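You operate a simulated robot arm through the tools that you are given. There is no shell and no other tool. Be economical: measure what you need, move in short steps, check, and stop when the job is done.

You are at the controls of a simulated two-armed robot. One attempt, no reset.

## Task
On the top of the folding table, fold the beige cloth in half.

The check looks at the end state, three seconds after you hand in, the way a careful person would. Anything else that was tipped, shoved, dropped, spilled or broken makes it a failure. Flat cloth is picked up by pressing the open fingertips on it (5 to 10 N) and closing them slowly along it; thin cloth reads only 2 to 8 mm in the jaws.

## Robot
Two 7-joint arms with two-finger parallel grippers on one trunk, on a base that drives. Base frame: it is fixed to the floor where the robot stands at the start and does not move with it; the origin is under the middle of the robot, x ahead of it, y to its left, z up; the surface under the hand at the start is at about z = 740. Lengths are in mm, angles in rad, forces in N, time in s.
The left shoulder is at the start at [71, 156, 1005], the right one opposite. Places, roughly: top of the folding table [800, 500, 700]. Payload 3.91 kg a hand.
Tool frame (each hand has its own): the origin (TCP) lies between the finger pads and is the grasp point; the fingertips stand 30 mm ahead of it; z points along the fingers, y is the line along which they close. Largest opening 110 mm; finger width 20, thickness 10; the body of the gripper, 48 by 112 mm, starts 55 mm behind the TCP.
Orientation is told as [roll, pitch, yaw] about the base's x, y, z axes, in that order, counted from this pose: with the fingers straight down and closing along the base's y, the tool's x points along the base's -x, its y along +y and its z along -z.

## Interface
- The arms move only by the tool send_rows. It takes "left_commands", "right_commands" or both (then of equal length, played together; a hand with none holds still); each is a list of rows, each a list of 6 numbers: the shift along the tool's x, y, z in units of 500 mm (1.0 is 500 mm), then the turn, a rotation vector about the tool's x, y, z in units of 45 degrees (1.0 is 45 degrees). In form: [[x, y, z, wx, wy, wz], ...]. A call has 1 to 8 rows; each row is the pose to reach, as a shift and turn from the pose commanded when the call began, along the tool's axes at that moment. "left_hand" and "right_hand" are, for a hand that has rows, the opening, from 0 (shut) to 1 (fully open), set as the call begins (left out, the last holds). A call with a number of a shift or a turn outside -1 to 1 is refused whole. A row lasts 0.2 s, in which the tool goes at most 50 mm and 0.15 rad; a call with a longer step from one row to the next is refused whole, and so is a gripper value outside its range. A pose out of reach is approached as far as the arm can. The call stops where the force on the tool passes 40 N (or 10 N more than at its start, if that is more) or the arm is blocked; 0.2 s more then pass. Each finger travels about 108 mm/s and halts on what it meets, pressing with about 45 N; the grip force reading is that of the motor and also rises with nothing between the fingers. The clock runs only during rows and for 0.2 s after the last one: add rows that repeat a pose to give the fingers time. It gives the time, the measured TCP pose, the force on the tool (base axes), the opening and the grip force at its end, in the units of the frame above (readings bear some noise), with the torque about the TCP (base axes, N m) and any sound that the robot's microphone picked up, and new pictures: "pictures" is both (left out), scene, wrist or none (wrist: the cameras of the hands that moved).
- Cameras (640 x 400 px; columns grow to the right, rows downward): "scene" is now at [139, -29.6, 1237.9]; the picture's right is [-0.41, -0.91, 0.00], its down [-0.50, 0.22, -0.84] and it looks along [0.76, -0.34, -0.55] (base axes); focal length 263 px, centre (320, 200). "left" rides on the left gripper at [72, -17, -103] in its tool frame; the picture's right is [0.23, 0.97, 0.00], its down [-0.76, 0.18, -0.62] and it looks along [-0.61, 0.14, 0.78] (tool axes); focal length 222 px, centre (320, 200). "right" rides on the right gripper at [72, 17, -103] in its tool frame; the picture's right is [-0.23, 0.97, 0.00], its down [-0.76, -0.18, -0.62] and it looks along [-0.61, -0.14, 0.78] (tool axes); focal length 222 px, centre (320, 200). There is no depth. A picture from a camera that has moved, and an enlarged one, comes with that camera's place and axes in the base frame and with its lens. The place of the scene camera against the robot may be out by one fixed shift of up to 12 mm in any direction.
- raise_lower(by): slides the trunk up (or, below 0, down) by that many mm; the arms and the scene camera ride with it, the base frame stays. It gives what a move gives, with no picture.
- drive_base(legs): drives the robot by 1 to 6 legs, each [ahead, left, turn to the left] in mm, mm and rad, along the robot's own axes; the way and the turn of a leg run together, so that a leg with both is an arc; at most 1500 mm and 3.142 rad a leg. The arms and the cameras ride along, it lands a little off, and it stops where it bumps. It gives what a move gives, and a new picture of the scene camera.
- aim_head(pan, tilt): turns the head with the scene camera to pan (to the left, within 1.501 rad either way) and tilt (down, from -0.506 to 1.204), counted from straight ahead of the robot. It gives what a move gives, and a new picture of the scene camera.
- close_up(camera, box): a new picture of the part [left, top, right, bottom] of that camera's present view, enlarged. No time passes.
- job_done(): hands the job in; it is judged then, once.

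Work in short steps. Places have to be worked out from the pictures, the camera data and where the tool is seen: move nearer, look again, correct. Check each grasp and each placing, and mend what went wrong. You have 120 turns and 260 pictures in all, those below and enlarged ones among them. Open the grippers and draw the arms clear of the work before you hand the job in, unless the task says otherwise; then end with one line.

The tools are called as name(argument=value, ...) on one line, values as JSON. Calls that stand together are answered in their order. send_rows: Moves the arms, as the interface text tells. Its arguments: {"type":"object","properties":{"left_commands":{"type":"array","items":{"type":"array","items":{"type":"number"}}},"left_hand":{"type":"number"},"right_commands":{"type":"array","items":{"type":"array","items":{"type":"number"}}},"right_hand":{"type":"number"},"pictures":{"type":"string","enum":["both","scene","wrist","none"]}},"required":[]} The other tools are called the same way: raise_lower (by) slides the trunk up or down; drive_base (legs) drives the base; aim_head (pan, tilt) turns the head that bears the scene camera; close_up (camera, box) takes an enlarged picture of a part of a camera's view; job_done () hands the job in.

At the start:

```text
clock: 0.0
left_ee_pos: [846.4, 104.0, 959.8]
left_tcp_rot: [-0.003, 0.0, -0.001]
left_force: [0.1, 0.4, -0.8]
left_torque: [-0.02, 0.01, 0.02]
left_grip_width: 110.2
left_gripper_force: 0.0
right_ee_pos: [681.5, -416.9, 981.9]
right_tcp_rot: [0.001, 0.0, -0.001]
right_force: [0.0, 0.3, 0.0]
right_torque: [0.01, 0.01, 0.02]
right_grip_width: 109.8
right_gripper_force: 0.1
trunk travel left (down, up): [-450.0, 490.0]
robot x, y, heading: [1.6, 2.1, 0.001]
head pan, tilt: [-0.419, 0.578]
```

scene: 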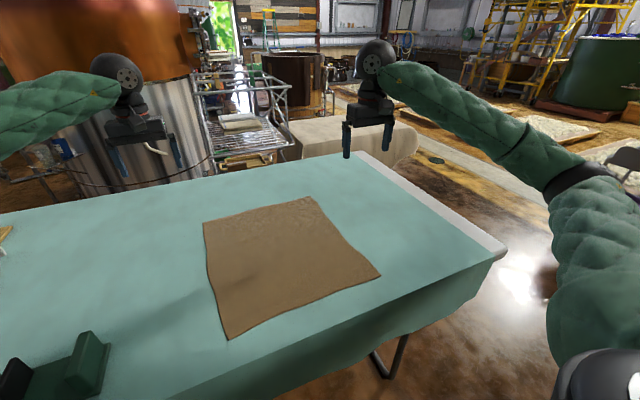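
right: 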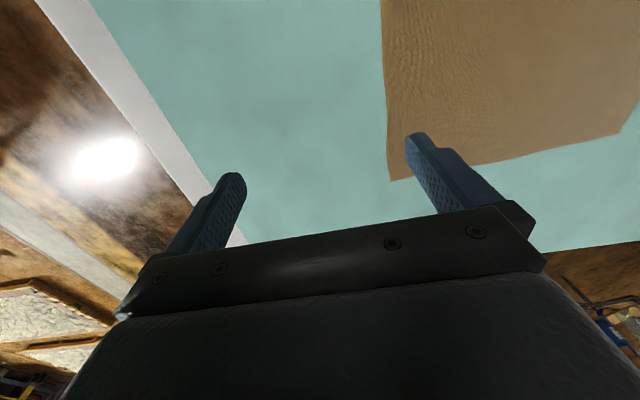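
left: 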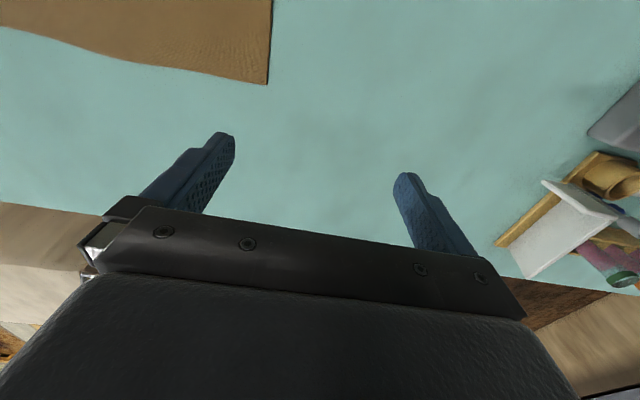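

Both cameras agree that the cloth spans about x 460–860 and y −325 to 35 at z≈740. I'll fold the far edge towards the robot, so both hands go above the far corners with the jaws part open.

send_rows(left_commands=[[0, -0.029, 0.046, 0, 0, 0], [0, -0.058, 0.091, 0, 0, 0], [0, -0.087, 0.137, 0, 0, 0], [0.001, -0.116, 0.183, 0, 0, 0], [0.001, -0.144, 0.229, 0, 0, 0], [0.002, -0.173, 0.274, 0, 0, 0], [0.002, -0.202, 0.32, 0, 0, 0]], right_commands=[[-0.048, 0.036, 0.052, 0, 0, 0], [-0.096, 0.073, 0.104, 0, 0, 0], [-0.144, 0.109, 0.156, 0, 0, 0], [-0.193, 0.145, 0.208, 0, 0, 0], [-0.241, 0.181, 0.26, 0, 0, 0], [-0.289, 0.218, 0.312, 0, 0, 0], [-0.337, 0.254, 0.364, 0, 0, 0]], left_hand=0.4, right_hand=0.4)

```text
clock: 1.6
left_ee_pos: [845.0, 2.2, 798.7]
left_tcp_rot: [0.0, 0.001, 0.0]
left_force: [-0.7, -0.1, -0.2]
left_torque: [0.02, 0.02, -0.02]
left_grip_width: 44.1
left_gripper_force: 0.0
right_ee_pos: [849.2, -291.6, 802.7]
right_tcp_rot: [0.001, 0.002, -0.001]
right_force: [-0.7, 0.4, -0.3]
right_torque: [0.02, 0.03, 0.0]
right_grip_width: 43.8
right_gripper_force: 0.0
trunk travel left (down, up): [-450.0, 490.0]
robot x, y, heading: [-1.5, -0.8, 0.0]
head pan, tilt: [-0.419, 0.578]
camera scene: at [140.1, -29.6, 1237.8], right [-0.41, -0.91, 0.0], down [-0.5, 0.22, -0.84], along [0.76, -0.34, -0.55], focal length 263 px, centre (320, 200)
camera right: at [776.8, -274.8, 906.1], right [0.23, 0.97, 0.0], down [0.76, -0.18, 0.62], along [0.61, -0.14, -0.78], focal length 222 px, centre (320, 200)
camera left: at [772.8, -14.3, 903.1], right [-0.23, 0.97, 0.0], down [0.76, 0.18, 0.62], along [0.61, 0.14, -0.78], focal length 222 px, centre (320, 200)
```

scene: 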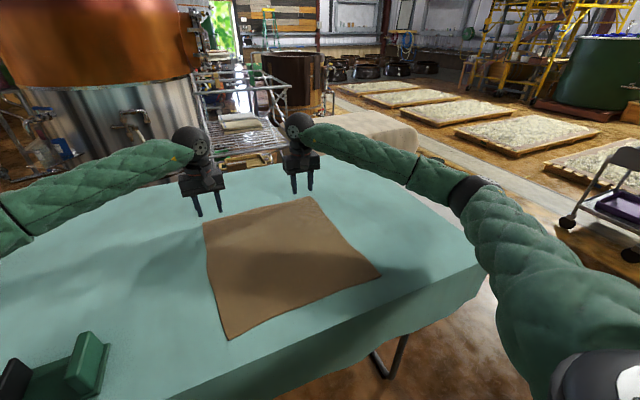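
right: 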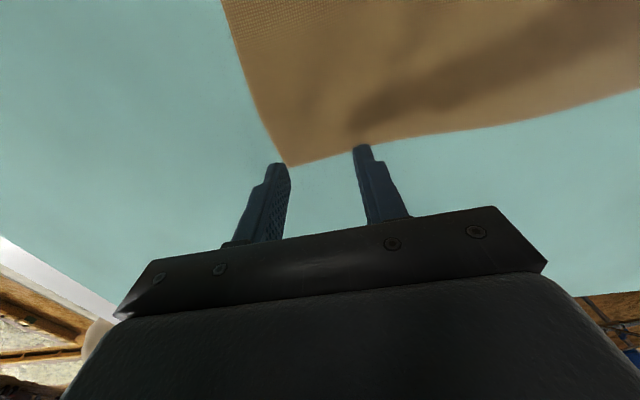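
left: 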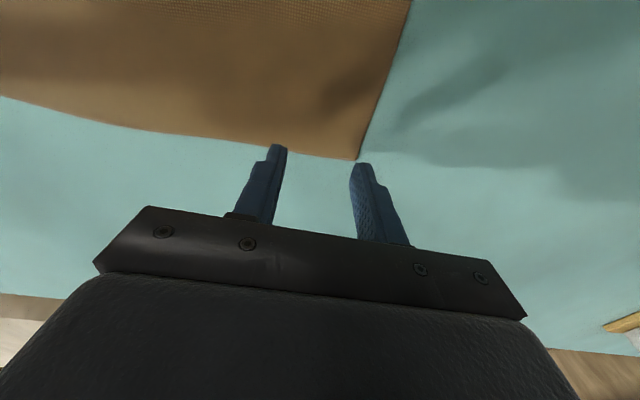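

Refined corners: left (853, 34), right (864, −324). I'll centre the fingers just inside them and come down to just above the cloth.

send_rows(left_commands=[[0.006, -0.008, 0.02, 0, 0, 0], [0.006, -0.008, 0.04, 0, 0, 0], [0.006, -0.008, 0.05, 0, 0, 0], [0.006, -0.008, 0.05, 0, 0, 0]], right_commands=[[-0.005, 0.004, 0.02, 0, 0, 0], [-0.005, 0.004, 0.045, 0, 0, 0], [-0.005, 0.004, 0.058, 0, 0, 0], [-0.005, 0.004, 0.058, 0, 0, 0]], pictures="wrist")

```text
clock: 2.6
left_ee_pos: [842.1, 0.2, 776.4]
left_tcp_rot: [0.0, 0.001, -0.001]
left_force: [-0.3, 0.2, 0.5]
left_torque: [0.0, -0.01, -0.03]
left_grip_width: 43.9
left_gripper_force: 0.2
right_ee_pos: [852.8, -288.3, 772.4]
right_tcp_rot: [-0.001, 0.0, 0.0]
right_force: [-0.9, -0.5, 0.2]
right_torque: [-0.04, -0.01, -0.02]
right_grip_width: 43.9
right_gripper_force: 0.1
trunk travel left (down, up): [-450.0, 490.0]
robot x, y, heading: [-1.6, 1.4, 0.005]
head pan, tilt: [-0.419, 0.578]
camera right: at [780.1, -270.4, 877.0], right [0.23, 0.97, 0.0], down [0.76, -0.18, 0.62], along [0.61, -0.14, -0.78], focal length 222 px, centre (320, 200)
camera left: at [768.7, -16.9, 879.8], right [-0.23, 0.97, 0.0], down [0.76, 0.18, 0.62], along [0.61, 0.14, -0.78], focal length 222 px, centre (320, 200)
```

right: 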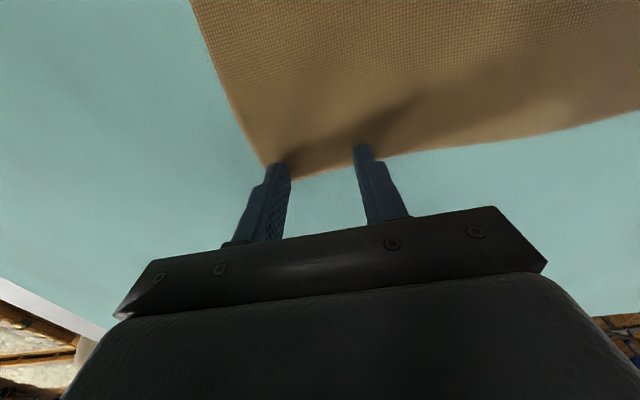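
left: 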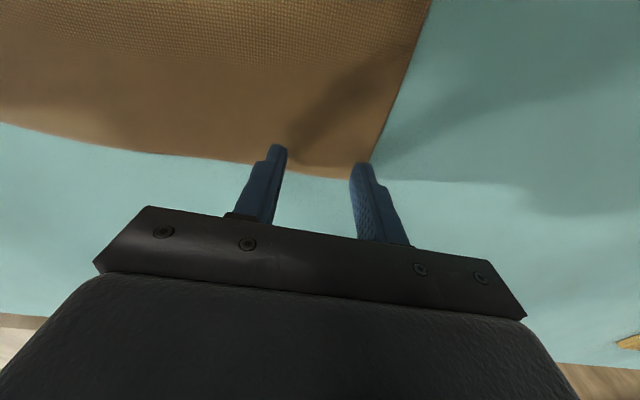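

Fingers are lined up just inside the corners and there is no contact yet. I'll descend slowly to find the surface.

send_rows(left_commands=[[0, 0, 0.005, 0, 0, 0], [0, 0, 0.009, 0, 0, 0], [0, 0, 0.013, 0, 0, 0], [0, 0, 0.013, 0, 0, 0]], right_commands=[[0, 0, 0.002, 0, 0, 0], [0, 0, 0.004, 0, 0, 0], [0, 0, 0.006, 0, 0, 0], [0, 0, 0.006, 0, 0, 0]], pictures="none")

```text
clock: 3.6
left_ee_pos: [842.5, -0.0, 771.4]
left_tcp_rot: [-0.001, -0.002, 0.0]
left_force: [1.1, -0.1, 1.6]
left_torque: [0.0, -0.02, 0.01]
left_grip_width: 44.2
left_gripper_force: 0.1
right_ee_pos: [852.5, -286.5, 771.5]
right_tcp_rot: [-0.001, -0.003, 0.0]
right_force: [-5.6, -3.0, 19.6]
right_torque: [-0.08, 0.22, -0.01]
right_grip_width: 43.8
right_gripper_force: 0.0
trunk travel left (down, up): [-450.0, 490.0]
robot x, y, heading: [0.7, 1.5, 0.002]
head pan, tilt: [-0.419, 0.578]
```

Contact is at TCP z≈771. The right hand reads 20 N, so I ease it up and ease the left down, aiming for 5–10 N each.

send_rows(left_commands=[[0, 0, 0.002, 0, 0, 0], [0, 0, 0.002, 0, 0, 0]], right_commands=[[0, 0, -0.003, 0, 0, 0], [0, 0, -0.003, 0, 0, 0]], pictures="wrist")

```text
clock: 4.2
left_ee_pos: [841.2, -0.4, 771.1]
left_tcp_rot: [0.001, -0.002, -0.002]
left_force: [-5.5, 3.4, 14.3]
left_torque: [0.17, 0.17, 0.01]
left_grip_width: 44.0
left_gripper_force: 0.3
right_ee_pos: [851.6, -287.2, 771.8]
right_tcp_rot: [-0.001, 0.0, 0.001]
right_force: [4.7, -2.5, 13.3]
right_torque: [-0.07, -0.1, -0.01]
right_grip_width: 44.0
right_gripper_force: 0.1
trunk travel left (down, up): [-450.0, 490.0]
robot x, y, heading: [-2.9, 1.1, 0.001]
head pan, tilt: [-0.419, 0.578]
camera right: at [779.8, -270.2, 875.7], right [0.23, 0.97, 0.0], down [0.76, -0.18, 0.62], along [0.61, -0.14, -0.78], focal length 222 px, centre (320, 200)
camera left: at [768.6, -17.1, 874.9], right [-0.23, 0.97, 0.0], down [0.76, 0.18, 0.62], along [0.61, 0.14, -0.78], focal length 222 px, centre (320, 200)
```

right: 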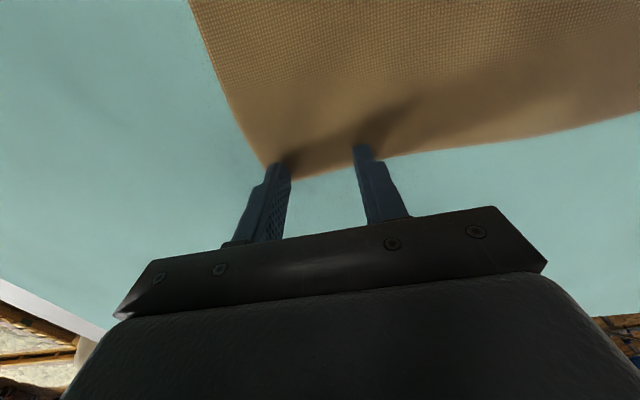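
left: 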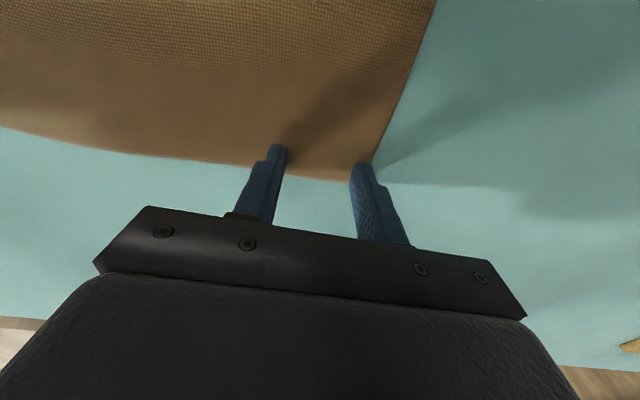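

Both are pressing on the cloth at about 13 N. I ease off slightly and start closing slowly.

send_rows(left_commands=[[0, 0, -0.001, 0, 0, 0], [0, 0, -0.001, 0, 0, 0]], right_commands=[[0, 0, -0.001, 0, 0, 0], [0, 0, -0.001, 0, 0, 0]], left_hand=0.32, right_hand=0.32, pictures="wrist")

send_rows(left_commands=[[0, 0, 0, 0, 0, 0], [0, 0, 0, 0, 0, 0]], right_commands=[[0, 0, 0, 0, 0, 0], [0, 0, 0, 0, 0, 0]], left_hand=0.24, right_hand=0.24, pictures="wrist")

```text
clock: 4.8
left_ee_pos: [841.8, -1.7, 771.2]
left_tcp_rot: [-0.001, -0.001, 0.0]
left_force: [1.0, -2.0, 16.0]
left_torque: [0.0, -0.05, 0.03]
left_grip_width: 32.2
left_gripper_force: 0.0
right_ee_pos: [851.8, -288.2, 771.9]
right_tcp_rot: [-0.001, -0.002, -0.001]
right_force: [2.0, 1.7, 13.4]
right_torque: [0.03, -0.04, -0.02]
right_grip_width: 32.7
right_gripper_force: 0.0
trunk travel left (down, up): [-450.0, 490.0]
robot x, y, heading: [-2.7, 0.5, -0.0]
head pan, tilt: [-0.419, 0.578]
camera right: at [779.2, -270.6, 875.7], right [0.23, 0.97, 0.0], down [0.76, -0.18, 0.62], along [0.61, -0.14, -0.78], focal length 222 px, centre (320, 200)
camera left: at [768.7, -17.7, 874.9], right [-0.23, 0.97, 0.0], down [0.76, 0.18, 0.62], along [0.61, 0.14, -0.78], focal length 222 px, centre (320, 200)
```

right: 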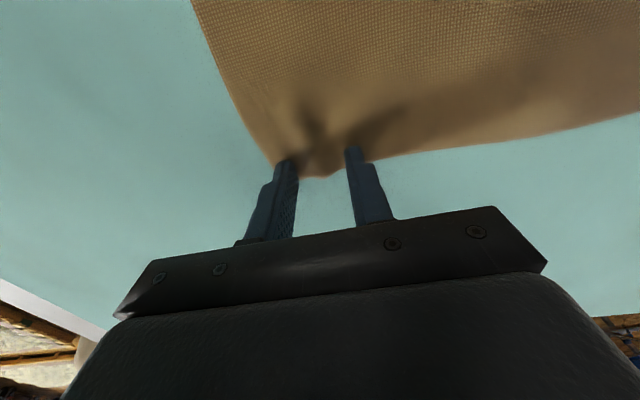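
left: 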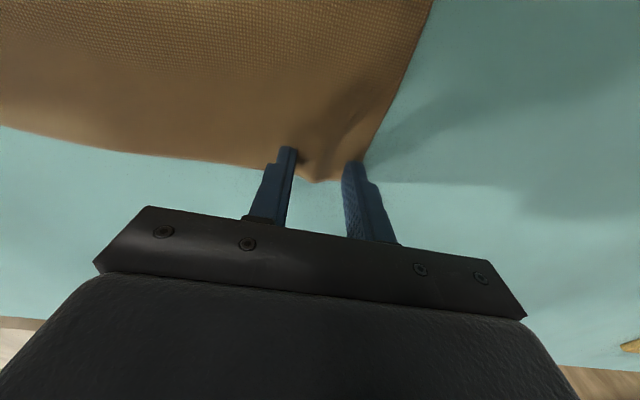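

```text
clock: 5.4
left_ee_pos: [841.5, -1.4, 771.4]
left_tcp_rot: [-0.001, -0.001, 0.002]
left_force: [2.2, -1.2, 19.8]
left_torque: [0.04, -0.06, -0.05]
left_grip_width: 26.7
left_gripper_force: 0.6
right_ee_pos: [851.7, -286.9, 772.0]
right_tcp_rot: [0.001, -0.001, -0.001]
right_force: [0.7, 0.5, 12.4]
right_torque: [0.01, -0.03, 0.03]
right_grip_width: 26.7
right_gripper_force: 0.5
trunk travel left (down, up): [-450.0, 490.0]
robot x, y, heading: [-2.3, 1.8, -0.0]
head pan, tilt: [-0.419, 0.578]
camera right: at [779.1, -270.8, 875.8], right [0.23, 0.97, 0.0], down [0.76, -0.18, 0.62], along [0.61, -0.14, -0.78], focal length 222 px, centre (320, 200)
camera left: at [768.6, -17.5, 874.8], right [-0.23, 0.97, 0.0], down [0.76, 0.18, 0.62], along [0.61, 0.14, -0.78], focal length 222 px, centre (320, 200)
```

right: 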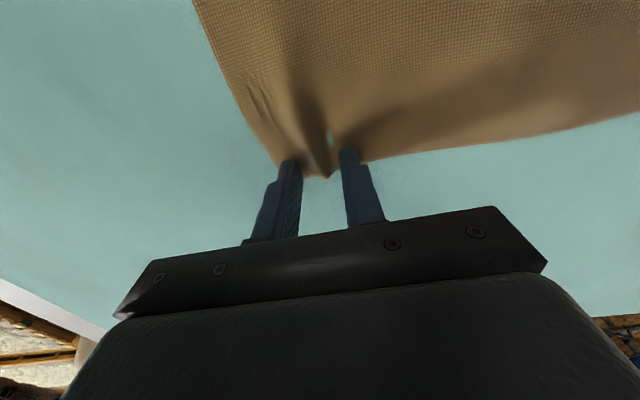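
left: 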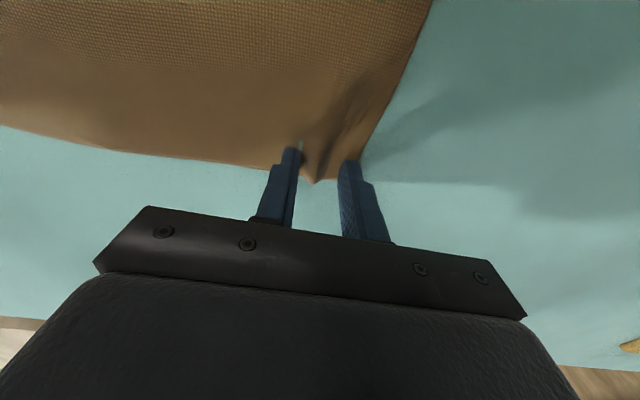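

A ridge is rising between the fingers on both sides. I continue closing.

send_rows(left_commands=[[0, 0, -0.001, 0, 0, 0], [0, 0, -0.001, 0, 0, 0]], right_commands=[[0, 0, 0, 0, 0, 0], [0, 0, 0, 0, 0, 0]], left_hand=0.14, right_hand=0.14, pictures="none")

send_rows(left_commands=[[0, 0, 0, 0, 0, 0], [0, 0, 0, 0, 0, 0], [0, 0, 0, 0, 0, 0], [0, 0, 0, 0, 0, 0]], right_commands=[[0, 0, 0, 0, 0, 0], [0, 0, 0, 0, 0, 0], [0, 0, 0, 0, 0, 0], [0, 0, 0, 0, 0, 0]], left_hand=0, right_hand=0, pictures="wrist")

```text
clock: 6.0
left_ee_pos: [841.8, -2.1, 771.2]
left_tcp_rot: [0.0, -0.002, 0.0]
left_force: [0.2, -2.1, 18.2]
left_torque: [-0.12, 0.01, -0.02]
left_grip_width: 13.9
left_gripper_force: 0.1
right_ee_pos: [851.2, -286.1, 771.5]
right_tcp_rot: [-0.001, 0.0, 0.0]
right_force: [-2.0, 3.6, 11.3]
right_torque: [0.17, 0.05, 0.06]
right_grip_width: 14.7
right_gripper_force: 0.0
trunk travel left (down, up): [-450.0, 490.0]
robot x, y, heading: [2.6, -0.3, -0.001]
head pan, tilt: [-0.419, 0.578]
```

```text
clock: 7.0
left_ee_pos: [840.2, -1.8, 771.3]
left_tcp_rot: [-0.003, -0.001, 0.0]
left_force: [-2.0, -28.1, 16.1]
left_torque: [-0.89, 0.11, 0.03]
left_grip_width: 2.2
left_gripper_force: 42.4
right_ee_pos: [851.0, -287.5, 770.4]
right_tcp_rot: [0.001, -0.002, 0.002]
right_force: [-1.9, 27.7, 10.2]
right_torque: [0.79, 0.02, 0.06]
right_grip_width: 2.0
right_gripper_force: 41.8
trunk travel left (down, up): [-450.0, 490.0]
robot x, y, heading: [0.3, -2.6, -0.001]
head pan, tilt: [-0.419, 0.578]
camera right: at [778.9, -270.2, 875.8], right [0.23, 0.97, 0.0], down [0.76, -0.18, 0.62], along [0.61, -0.14, -0.78], focal length 222 px, centre (320, 200)
camera left: at [768.1, -18.9, 875.1], right [-0.23, 0.97, 0.0], down [0.76, 0.18, 0.62], along [0.61, 0.14, -0.78], focal length 222 px, centre (320, 200)
```

right: 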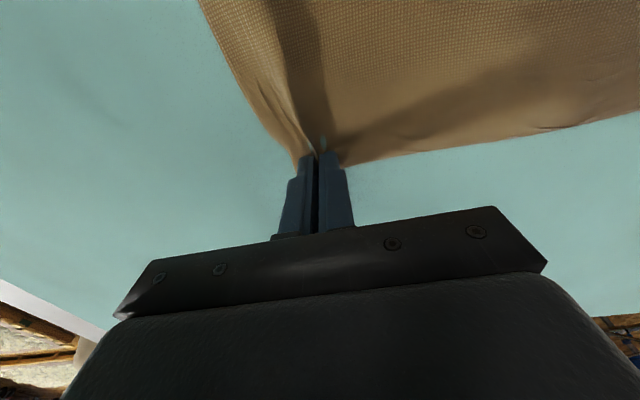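
left: 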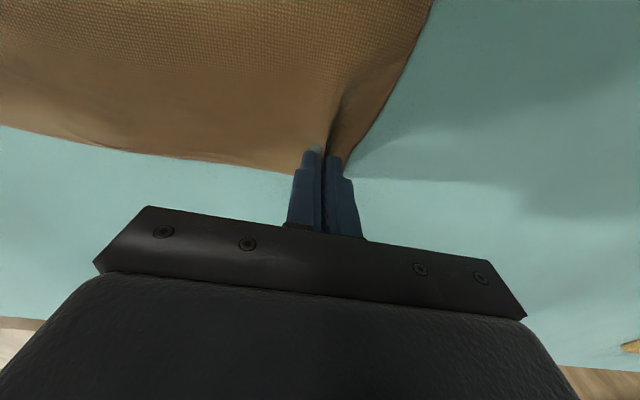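

Both jaws read about 2 mm with cloth, but the edge is taut (28 N between the hands). I ease the hands together and lift a little.

send_rows(left_commands=[[0, -0.012, -0.006, 0, 0, 0], [0, -0.018, -0.03, 0, 0, 0], [0, -0.018, -0.07, 0, 0, 0], [0, -0.018, -0.11, 0, 0, 0], [0, -0.018, -0.11, 0, 0, 0]], right_commands=[[0, 0.012, -0.006, 0, 0, 0], [0, 0.018, -0.03, 0, 0, 0], [0, 0.018, -0.07, 0, 0, 0], [0, 0.018, -0.11, 0, 0, 0], [0, 0.018, -0.11, 0, 0, 0]])

```text
clock: 8.2
left_ee_pos: [841.5, -7.9, 822.8]
left_tcp_rot: [0.001, 0.001, -0.001]
left_force: [-0.1, -2.1, -0.8]
left_torque: [-0.03, -0.01, -0.02]
left_grip_width: 2.1
left_gripper_force: 42.1
right_ee_pos: [852.3, -279.8, 825.1]
right_tcp_rot: [0.0, 0.003, 0.001]
right_force: [0.3, 1.5, -0.4]
right_torque: [0.06, 0.01, 0.02]
right_grip_width: 2.0
right_gripper_force: 41.7
trunk travel left (down, up): [-450.0, 490.0]
robot x, y, heading: [2.8, 3.6, 0.005]
head pan, tilt: [-0.419, 0.578]
camera scene: at [139.5, -29.7, 1237.8], right [-0.41, -0.91, 0.0], down [-0.5, 0.22, -0.84], along [0.76, -0.34, -0.55], focal length 263 px, centre (320, 200)
camera right: at [780.6, -262.8, 929.3], right [0.23, 0.97, 0.0], down [0.76, -0.18, 0.62], along [0.61, -0.14, -0.78], focal length 222 px, centre (320, 200)
camera left: at [769.2, -24.9, 925.9], right [-0.23, 0.97, 0.0], down [0.76, 0.18, 0.62], along [0.61, 0.14, -0.78], focal length 222 px, centre (320, 200)
```

scene: 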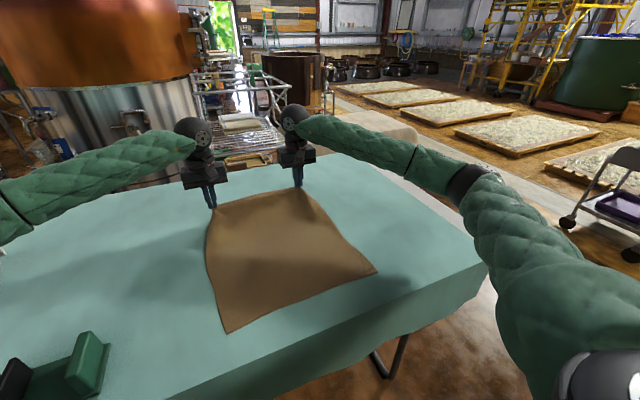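
right: 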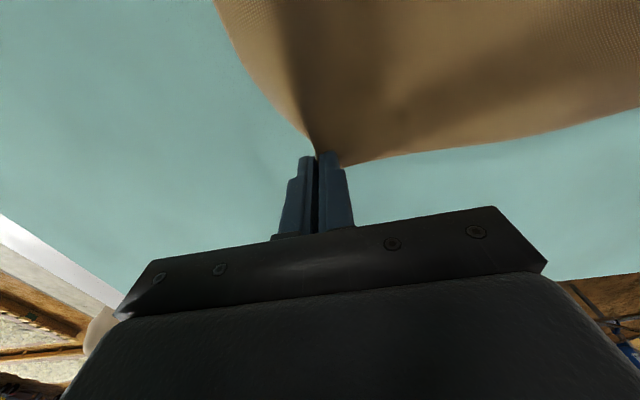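
left: 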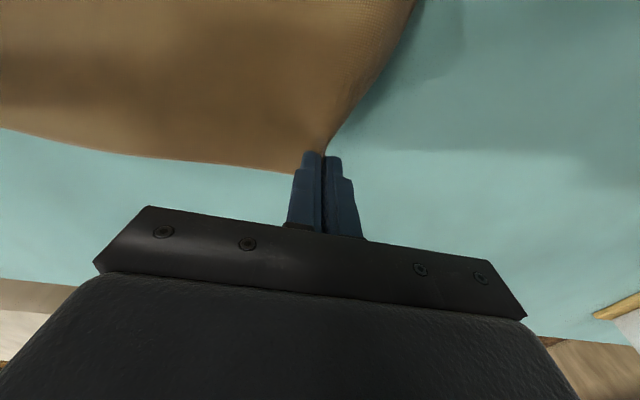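

Grasp holds on both sides. I plan to use a short backward drive as part of the carry, so first I look to the robot's sides and rear for free room.

aim_head(pan=1.5, tilt=0.7)

aim_head(pan=-1.5, tilt=0.7)

aim_head(pan=-0.25, tilt=0.75)

```text
clock: 10.1
left_ee_pos: [841.4, -8.3, 822.0]
left_tcp_rot: [0.001, 0.0, 0.0]
left_force: [0.4, -1.1, -0.4]
left_torque: [-0.04, 0.01, 0.0]
left_grip_width: 1.9
left_gripper_force: 41.2
right_ee_pos: [852.2, -278.7, 825.4]
right_tcp_rot: [0.001, 0.001, 0.0]
right_force: [-0.3, 1.6, -0.1]
right_torque: [0.03, 0.03, 0.03]
right_grip_width: 2.0
right_gripper_force: 42.1
trunk travel left (down, up): [-450.0, 490.0]
robot x, y, heading: [1.5, 3.5, 0.002]
head pan, tilt: [1.499, 0.7]
camera scene: at [63.9, 91.4, 1227.3], right [1.0, -0.07, 0.0], down [-0.05, -0.64, -0.77], along [0.05, 0.76, -0.64], focal length 263 px, centre (320, 200)
```

scene: 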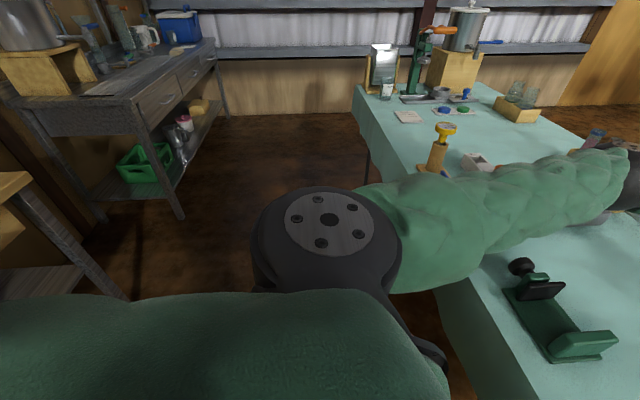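

```text
clock: 12.7
left_ee_pos: [841.7, -7.4, 822.5]
left_tcp_rot: [0.001, -0.001, 0.001]
left_force: [-0.3, -1.4, 0.3]
left_torque: [-0.04, 0.0, 0.04]
left_grip_width: 2.0
left_gripper_force: 41.7
right_ee_pos: [852.3, -278.4, 824.9]
right_tcp_rot: [0.0, 0.0, 0.0]
right_force: [-1.7, 1.9, -0.6]
right_torque: [0.03, -0.03, 0.0]
right_grip_width: 1.9
right_gripper_force: 42.3
trunk travel left (down, up): [-450.0, 490.0]
robot x, y, heading: [3.1, -1.0, -0.002]
head pan, tilt: [-1.499, 0.7]
camera scene: at [63.9, -78.1, 1227.3], right [-1.0, -0.07, 0.0], down [-0.05, 0.64, -0.76], along [0.05, -0.76, -0.64], focal length 263 px, centre (320, 200)
```

scene: 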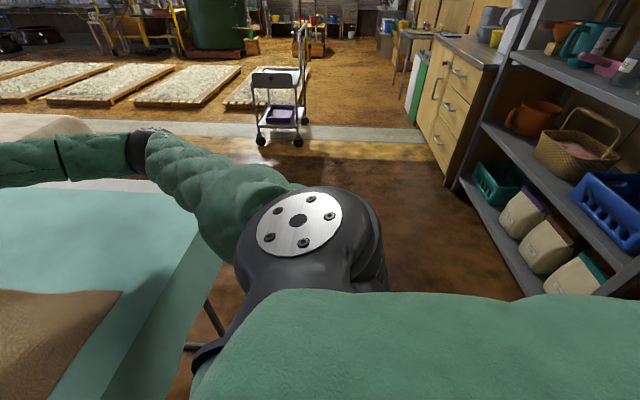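

```text
clock: 14.1
left_ee_pos: [843.1, -8.5, 822.6]
left_tcp_rot: [0.0, 0.0, 0.0]
left_force: [0.4, -1.8, 0.0]
left_torque: [-0.04, 0.01, 0.0]
left_grip_width: 2.2
left_gripper_force: 41.9
right_ee_pos: [852.7, -279.8, 824.6]
right_tcp_rot: [0.0, -0.002, 0.001]
right_force: [-0.7, 1.4, -0.7]
right_torque: [0.03, 0.02, 0.0]
right_grip_width: 2.0
right_gripper_force: 41.8
trunk travel left (down, up): [-450.0, 490.0]
robot x, y, heading: [-1.7, -0.2, -0.002]
head pan, tilt: [-0.25, 0.75]
camera scene: at [138.0, -13.9, 1223.0], right [-0.25, -0.97, 0.0], down [-0.66, 0.17, -0.73], along [0.71, -0.18, -0.68], focal length 263 px, centre (320, 200)
```

scene: 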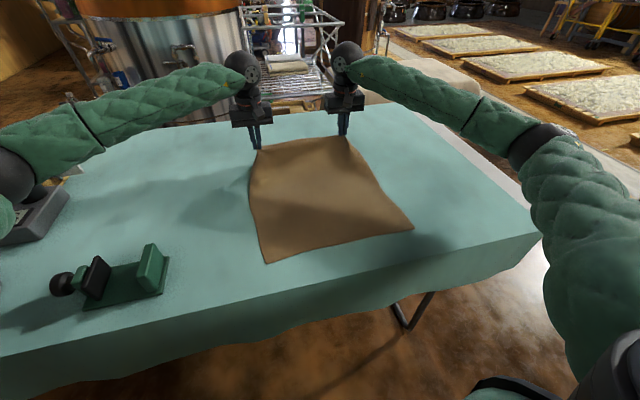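

There is free room behind. I now raise and pull the edge back a little while pitching the fingers forward, so the cloth will turn over.

send_rows(left_commands=[[0.026, 0, -0.035, 0, -0.143, 0], [0.053, 0, -0.07, 0, -0.286, 0], [0.08, 0, -0.105, 0, -0.43, 0], [0.106, 0, -0.14, 0, -0.573, 0], [0.106, 0, -0.14, 0, -0.573, 0]], right_commands=[[0.026, 0, -0.035, 0, -0.143, 0], [0.053, 0, -0.07, 0, -0.286, 0], [0.08, 0, -0.105, 0, -0.43, 0], [0.106, 0, -0.14, 0, -0.573, 0], [0.106, 0, -0.14, 0, -0.573, 0]])

```text
clock: 15.3
left_ee_pos: [787.7, -9.1, 893.5]
left_tcp_rot: [0.0, -0.451, -0.001]
left_force: [0.8, 0.0, -0.7]
left_torque: [-0.04, 0.0, -0.01]
left_grip_width: 2.3
left_gripper_force: 42.0
right_ee_pos: [799.5, -277.8, 893.4]
right_tcp_rot: [0.0, -0.45, 0.0]
right_force: [0.5, 0.4, 0.0]
right_torque: [0.0, 0.03, -0.02]
right_grip_width: 1.8
right_gripper_force: 42.0
trunk travel left (down, up): [-450.0, 490.0]
robot x, y, heading: [-1.4, -1.7, 0.002]
head pan, tilt: [-0.25, 0.75]
camera scene: at [138.6, -13.8, 1222.9], right [-0.25, -0.97, 0.0], down [-0.66, 0.17, -0.73], along [0.71, -0.18, -0.68], focal length 263 px, centre (320, 200)
camera right: at [689.6, -261.5, 956.5], right [0.2, 0.97, 0.1], down [0.42, -0.18, 0.89], along [0.89, -0.14, -0.44], focal length 222 px, centre (320, 200)
camera left: at [678.7, -25.9, 955.2], right [-0.21, 0.97, -0.1], down [0.41, 0.18, 0.89], along [0.89, 0.14, -0.44], focal length 222 px, centre (320, 200)
```

scene: 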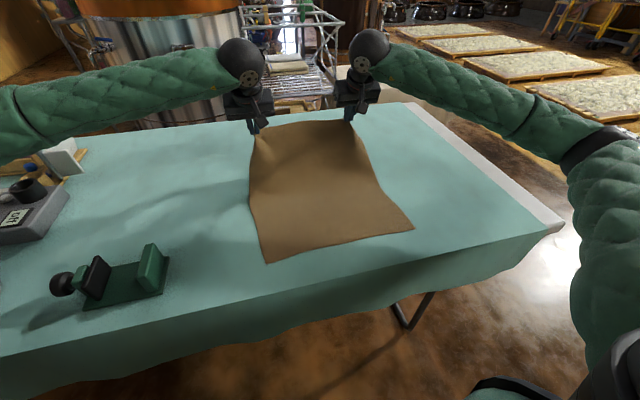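
right: 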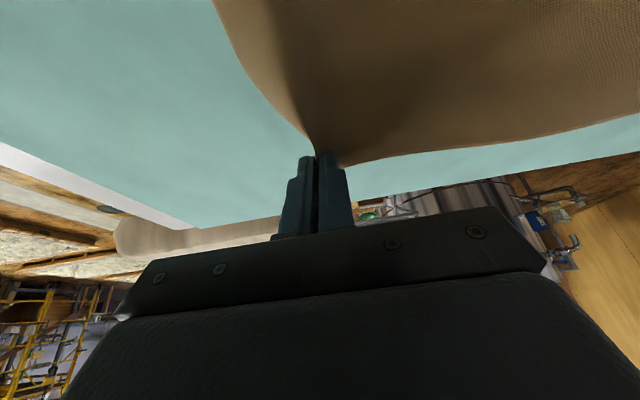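
left: 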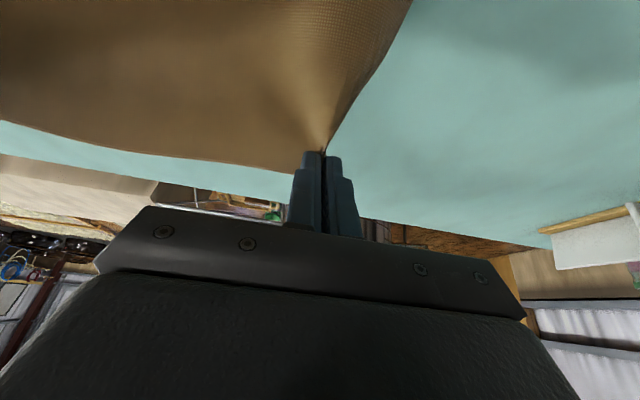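

Near edge has stayed put. Now I drive straight back 230 mm, carrying the edge over the fold line.

drive_base(legs=[[-230, 0, 0]])

```text
clock: 17.0
left_ee_pos: [555.8, -6.7, 894.6]
left_tcp_rot: [-0.001, -0.45, 0.003]
left_force: [-0.2, -0.9, -0.2]
left_torque: [0.03, 0.02, 0.02]
left_grip_width: 2.3
left_gripper_force: 42.4
right_ee_pos: [568.0, -276.6, 895.1]
right_tcp_rot: [0.001, -0.45, 0.004]
right_force: [-0.4, 0.9, -0.5]
right_torque: [0.02, -0.02, -0.02]
right_grip_width: 2.1
right_gripper_force: 41.9
trunk travel left (down, up): [-450.0, 490.0]
robot x, y, heading: [-231.5, -4.4, 0.003]
head pan, tilt: [-0.25, 0.75]
camera scene: at [-94.2, -13.8, 1223.2], right [-0.24, -0.97, 0.0], down [-0.66, 0.17, -0.73], along [0.71, -0.18, -0.68], focal length 263 px, centre (320, 200)
```

scene: 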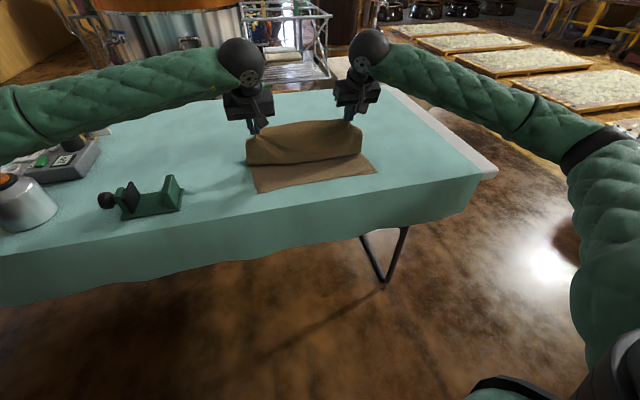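

The edge is over the fold, and the near corners are at about (479, 18) and (488, −340). I now lower and pull back towards the near edge, shifting about 15 mm to the right to match its skew.

send_rows(left_commands=[[0.044, -0.007, 0.022, 0, -0.127, 0], [0.088, -0.015, 0.044, 0, -0.254, 0], [0.132, -0.022, 0.066, 0, -0.382, 0], [0.176, -0.03, 0.088, 0, -0.509, 0], [0.176, -0.03, 0.088, 0, -0.509, 0]], right_commands=[[0.045, -0.007, 0.022, 0, -0.127, 0], [0.09, -0.015, 0.044, 0, -0.254, 0], [0.135, -0.022, 0.066, 0, -0.382, 0], [0.18, -0.03, 0.087, 0, -0.509, 0], [0.18, -0.03, 0.087, 0, -0.509, 0]])

```text
clock: 18.2
left_ee_pos: [497.5, -24.8, 816.9]
left_tcp_rot: [0.0, -0.85, 0.003]
left_force: [-0.4, -0.2, -0.1]
left_torque: [0.02, -0.02, 0.0]
left_grip_width: 1.8
left_gripper_force: 41.9
right_ee_pos: [505.2, -290.4, 817.2]
right_tcp_rot: [0.001, -0.853, 0.003]
right_force: [0.6, -0.3, 0.4]
right_torque: [-0.04, 0.01, 0.03]
right_grip_width: 2.0
right_gripper_force: 41.9
trunk travel left (down, up): [-450.0, 490.0]
robot x, y, heading: [-228.3, -1.8, 0.001]
head pan, tilt: [-0.25, 0.75]
camera scene: at [-93.0, -13.6, 1223.1], right [-0.24, -0.97, 0.0], down [-0.66, 0.17, -0.73], along [0.71, -0.18, -0.68], focal length 263 px, centre (320, 200)
camera right: at [379.9, -275.1, 832.6], right [0.15, 0.97, 0.17], down [0.03, -0.18, 0.98], along [0.99, -0.14, -0.06], focal length 222 px, centre (320, 200)
camera left: at [371.4, -41.0, 831.2], right [-0.15, 0.97, -0.17], down [0.03, 0.18, 0.98], along [0.99, 0.15, -0.06], focal length 222 px, centre (320, 200)
```

scene: 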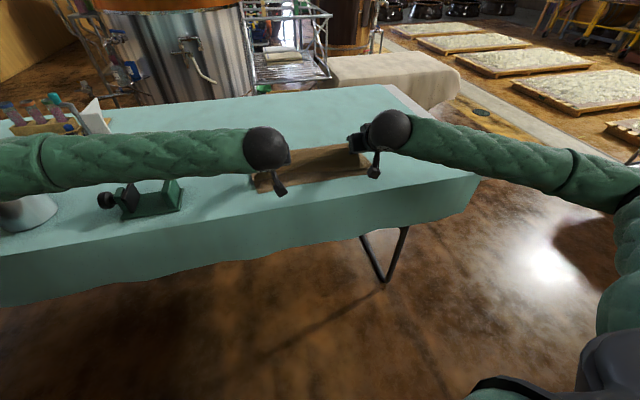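
right: 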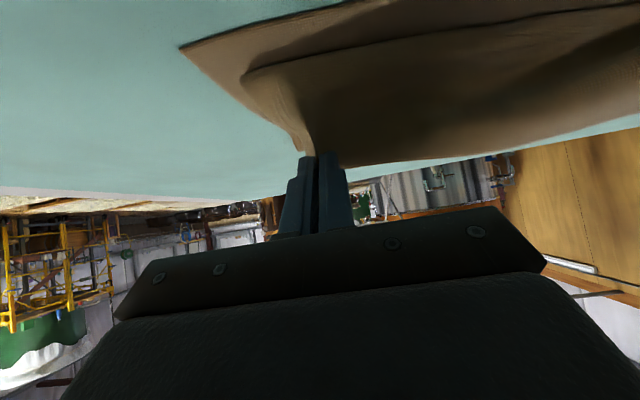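
left: 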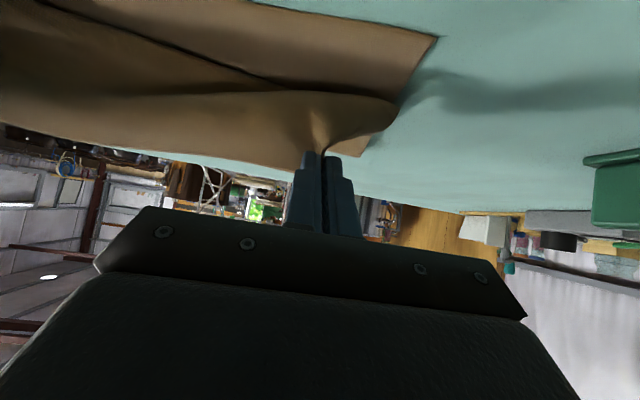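

The wrist views put the near corners at (464, 14) and (475, −343). I bring the held edge down onto that line, with a 7 mm shift to the right.

send_rows(left_commands=[[0.03, -0.004, -0.001, 0, 0, 0], [0.06, -0.008, -0.003, 0, 0, 0], [0.09, -0.012, -0.005, 0, 0, 0], [0.12, -0.014, -0.006, 0, 0, 0], [0.12, -0.014, -0.006, 0, 0, 0]], right_commands=[[0.03, -0.004, 0, 0, 0, 0], [0.06, -0.008, -0.001, 0, 0, 0], [0.09, -0.012, -0.002, 0, 0, 0], [0.116, -0.014, -0.002, 0, 0, 0], [0.116, -0.014, -0.002, 0, 0, 0]])

```text
clock: 19.4
left_ee_pos: [455.1, -29.8, 773.2]
left_tcp_rot: [0.0, -0.849, 0.003]
left_force: [-0.3, -1.5, 2.7]
left_torque: [-0.03, -0.04, -0.04]
left_grip_width: 2.0
left_gripper_force: 41.7
right_ee_pos: [468.3, -299.3, 774.3]
right_tcp_rot: [-0.001, -0.851, 0.004]
right_force: [0.1, 1.1, 0.8]
right_torque: [-0.01, 0.02, 0.05]
right_grip_width: 1.9
right_gripper_force: 41.4
trunk travel left (down, up): [-450.0, 490.0]
robot x, y, heading: [-231.2, -1.5, 0.005]
head pan, tilt: [-0.25, 0.75]
camera scene: at [-93.2, -13.8, 1223.1], right [-0.24, -0.97, 0.0], down [-0.66, 0.17, -0.73], along [0.71, -0.18, -0.68], focal length 263 px, centre (320, 200)
camera right: at [343.0, -281.9, 789.6], right [0.15, 0.97, 0.17], down [0.04, -0.18, 0.98], along [0.99, -0.14, -0.06], focal length 222 px, centre (320, 200)
camera left: at [329.7, -47.0, 786.5], right [-0.15, 0.97, -0.17], down [0.03, 0.18, 0.98], along [0.99, 0.14, -0.06], focal length 222 px, centre (320, 200)
```

scene: 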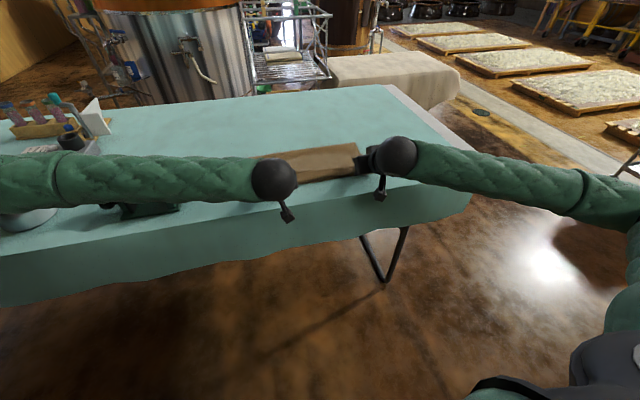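
right: 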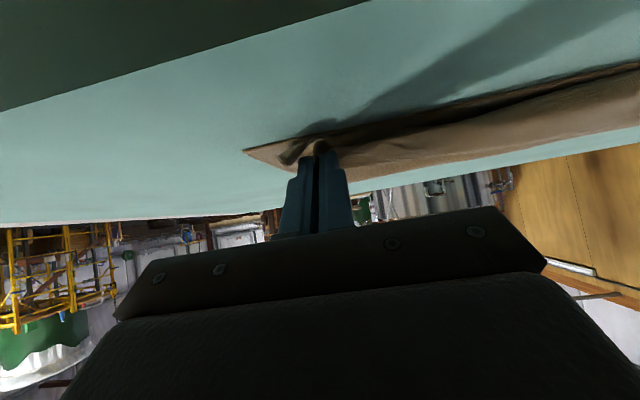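
left: 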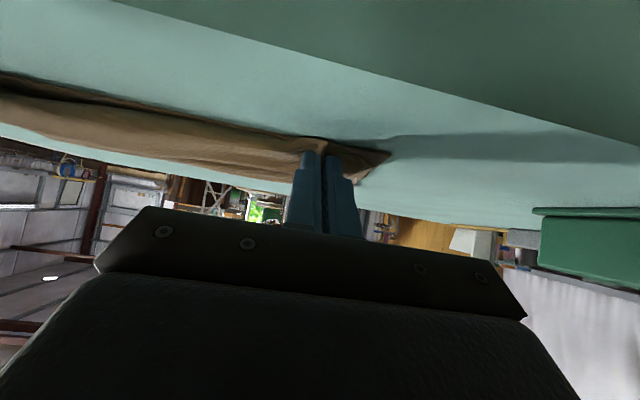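

The edge looks laid close to the near edge. I zoom in to check it.

close_up(camera="left", box=[180, 80, 460, 255])

close_up(camera="right", box=[200, 80, 480, 255])

```text
2.29 times, centred on (320, 168) of left
camera zoom: at [329.7, -47.0, 786.5], right [-0.15, 0.97, -0.17], down [0.03, 0.18, 0.98], along [0.99, 0.14, -0.06], focal length 508 px, centre (320, 274)
```

zoom: 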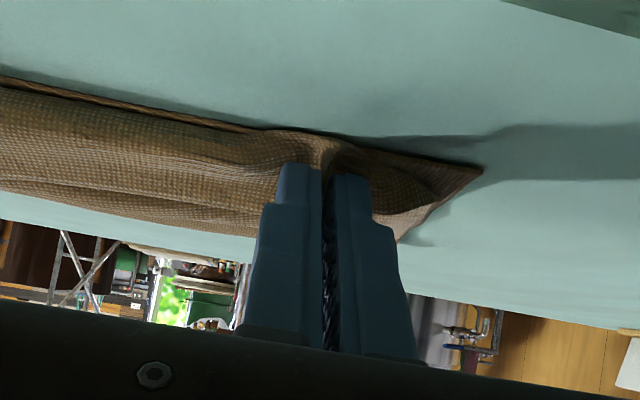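

```text
2.29 times, centred on (340, 168) of right
camera zoom: at [343.0, -281.9, 789.6], right [0.15, 0.97, 0.17], down [0.04, -0.18, 0.98], along [0.99, -0.14, -0.06], focal length 508 px, centre (274, 274)
```

zoom: 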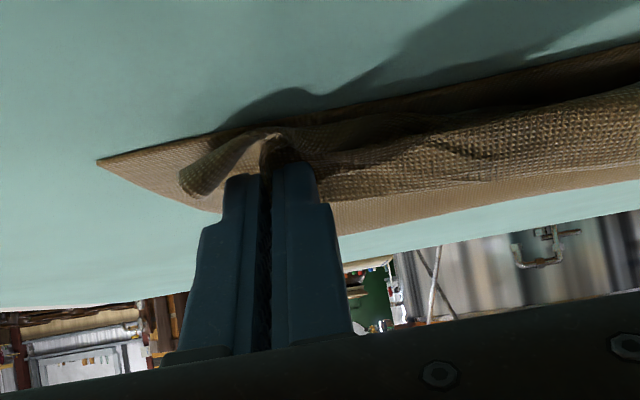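

The folded edge lies right on the near edge, and the corners are bunched only by the pinch. I release gently.

send_rows(left_commands=[[0, 0, 0, 0, 0, 0], [0, 0, 0, 0, 0, 0], [0, 0, 0, 0, 0, 0]], right_commands=[[0, 0, 0, 0, 0, 0], [0, 0, 0, 0, 0, 0], [0, 0, 0, 0, 0, 0]], left_hand=0.2, right_hand=0.2, pictures="wrist")

```text
clock: 20.2
left_ee_pos: [455.0, -30.0, 773.7]
left_tcp_rot: [0.001, -0.851, 0.005]
left_force: [-0.3, 0.2, -0.1]
left_torque: [0.0, 0.02, 0.01]
left_grip_width: 21.7
left_gripper_force: 0.0
right_ee_pos: [468.0, -297.8, 773.5]
right_tcp_rot: [0.0, -0.851, 0.005]
right_force: [0.3, 0.4, -0.6]
right_torque: [0.01, -0.02, 0.0]
right_grip_width: 21.9
right_gripper_force: 0.1
trunk travel left (down, up): [-450.0, 490.0]
robot x, y, heading: [-232.4, 0.6, 0.007]
head pan, tilt: [-0.25, 0.75]
camera right: at [343.1, -282.0, 789.5], right [0.15, 0.97, 0.17], down [0.04, -0.18, 0.98], along [0.99, -0.14, -0.06], focal length 222 px, centre (320, 200)
camera left: at [329.8, -46.9, 786.3], right [-0.15, 0.97, -0.17], down [0.03, 0.18, 0.98], along [0.99, 0.15, -0.06], focal length 222 px, centre (320, 200)
```

right: 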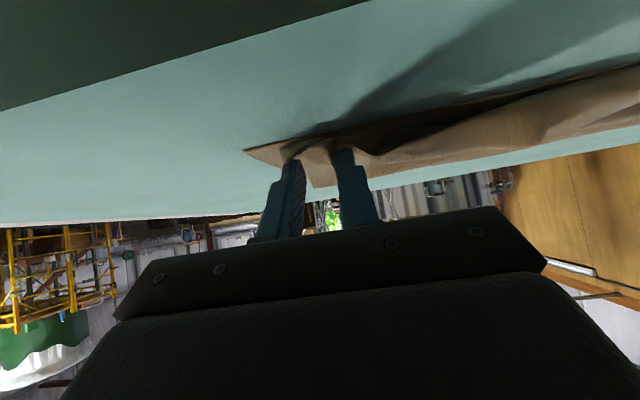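
left: 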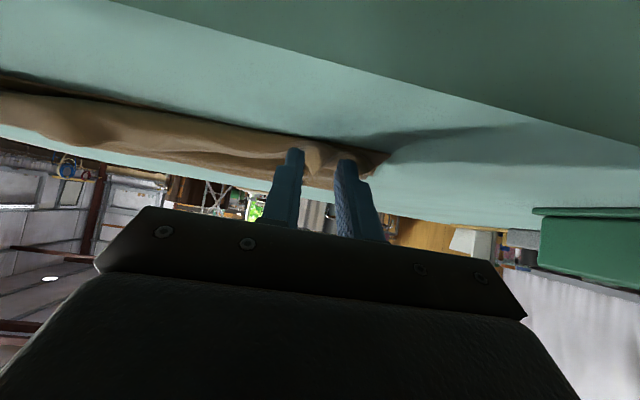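

Cloth is released. I withdraw both hands straight back along the fingers.

send_rows(left_commands=[[0, 0, -0.02, 0, 0, 0], [0, 0, -0.06, 0, 0, 0], [0, 0, -0.14, 0, 0, 0], [0, 0, -0.22, 0, 0, 0], [-0.06, 0, -0.28, 0, 0.15, 0], [-0.12, 0, -0.34, 0, 0.3, 0], [-0.2, 0, -0.36, 0, 0.45, 0], [-0.2, 0, -0.36, 0, 0.6, 0]], right_commands=[[0, 0, -0.02, 0, 0, 0], [0, 0, -0.06, 0, 0, 0], [0, 0, -0.14, 0, 0, 0], [0, 0, -0.22, 0, 0, 0], [-0.06, 0, -0.28, 0, 0.15, 0], [-0.12, 0, -0.34, 0, 0.3, 0], [-0.2, 0, -0.36, 0, 0.45, 0], [-0.2, 0, -0.36, 0, 0.6, 0]])

```text
clock: 22.0
left_ee_pos: [385.8, -29.2, 966.5]
left_tcp_rot: [0.0, -0.378, 0.004]
left_force: [-0.5, -0.9, 0.1]
left_torque: [0.02, 0.05, 0.03]
left_grip_width: 22.2
left_gripper_force: 0.1
right_ee_pos: [399.0, -298.9, 966.7]
right_tcp_rot: [0.0, -0.377, 0.004]
right_force: [-0.1, -1.3, 0.3]
right_torque: [-0.03, 0.03, -0.02]
right_grip_width: 21.9
right_gripper_force: 0.1
trunk travel left (down, up): [-450.0, 490.0]
robot x, y, heading: [-228.3, 1.7, 0.003]
head pan, tilt: [-0.25, 0.75]
camera scene: at [-93.0, -14.1, 1223.0], right [-0.24, -0.97, 0.0], down [-0.66, 0.17, -0.73], along [0.71, -0.18, -0.68], focal length 263 px, centre (320, 200)
camera right: at [294.6, -281.6, 1037.0], right [0.21, 0.97, 0.08], down [0.48, -0.18, 0.86], along [0.85, -0.14, -0.5], focal length 222 px, centre (320, 200)
camera left: at [279.7, -46.7, 1036.2], right [-0.21, 0.97, -0.08], down [0.48, 0.18, 0.86], along [0.85, 0.14, -0.5], focal length 222 px, centre (320, 200)
```

scene: 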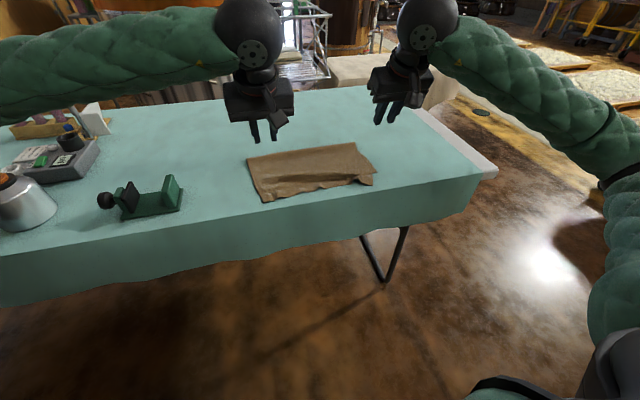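
right: 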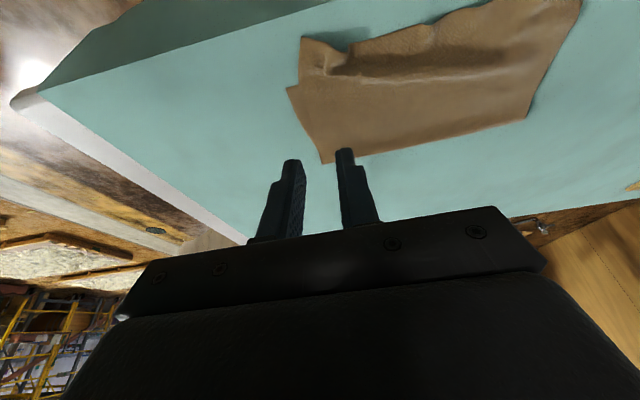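
left: 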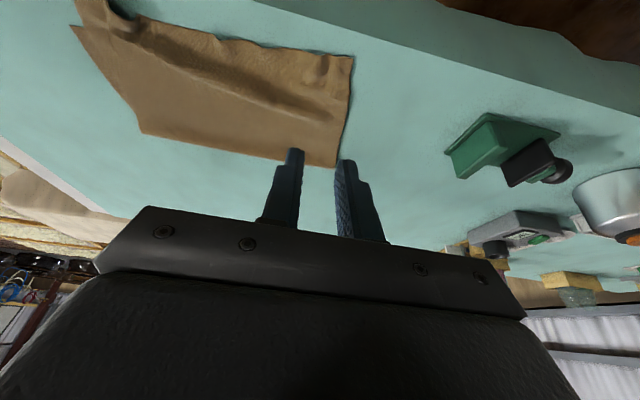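

Folded in half; I zoom in for the edge alignment and wrinkles.

close_up(camera="scene", box=[230, 120, 400, 226])

close_up(camera="right", box=[260, 0, 600, 190])

close_up(camera="left", box=[60, 0, 380, 190])

```text
3.76 times, centred on (315, 173) of scene
camera zoom: at [-93.0, -14.1, 1223.0], right [-0.24, -0.97, 0.0], down [-0.66, 0.17, -0.73], along [0.71, -0.18, -0.68], focal length 989 px, centre (339, 302)
```

zoom: 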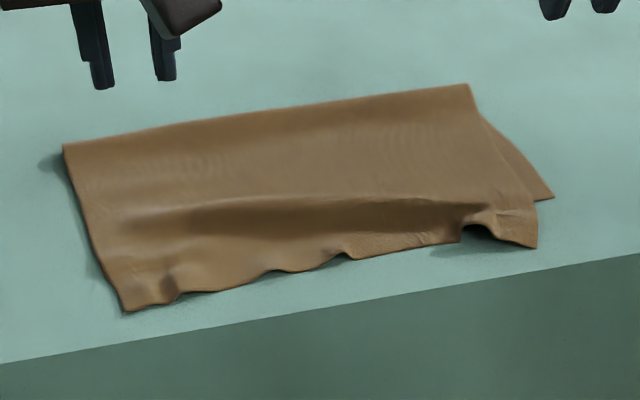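

```text
1.88 times, centred on (430, 95) of right
camera zoom: at [294.6, -281.6, 1037.0], right [0.21, 0.97, 0.08], down [0.48, -0.18, 0.86], along [0.85, -0.14, -0.5], focal length 418 px, centre (113, 398)
```

zoom: 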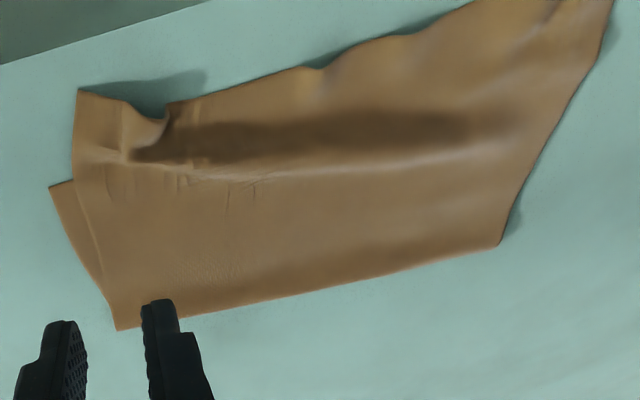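

```text
2.00 times, centred on (220, 95) of left
camera zoom: at [279.7, -46.7, 1036.2], right [-0.21, 0.97, -0.08], down [0.48, 0.18, 0.86], along [0.85, 0.14, -0.5], focal length 444 px, centre (520, 410)
```

zoom: 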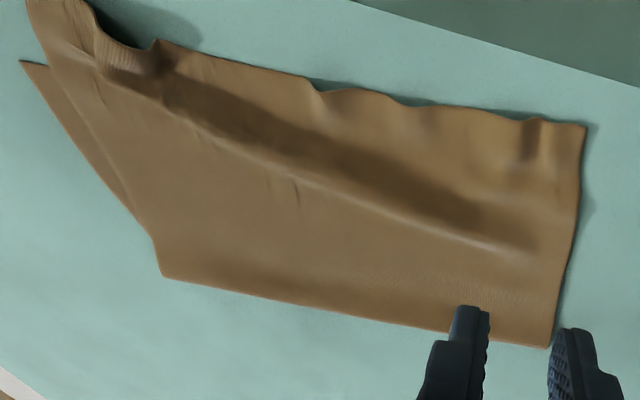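

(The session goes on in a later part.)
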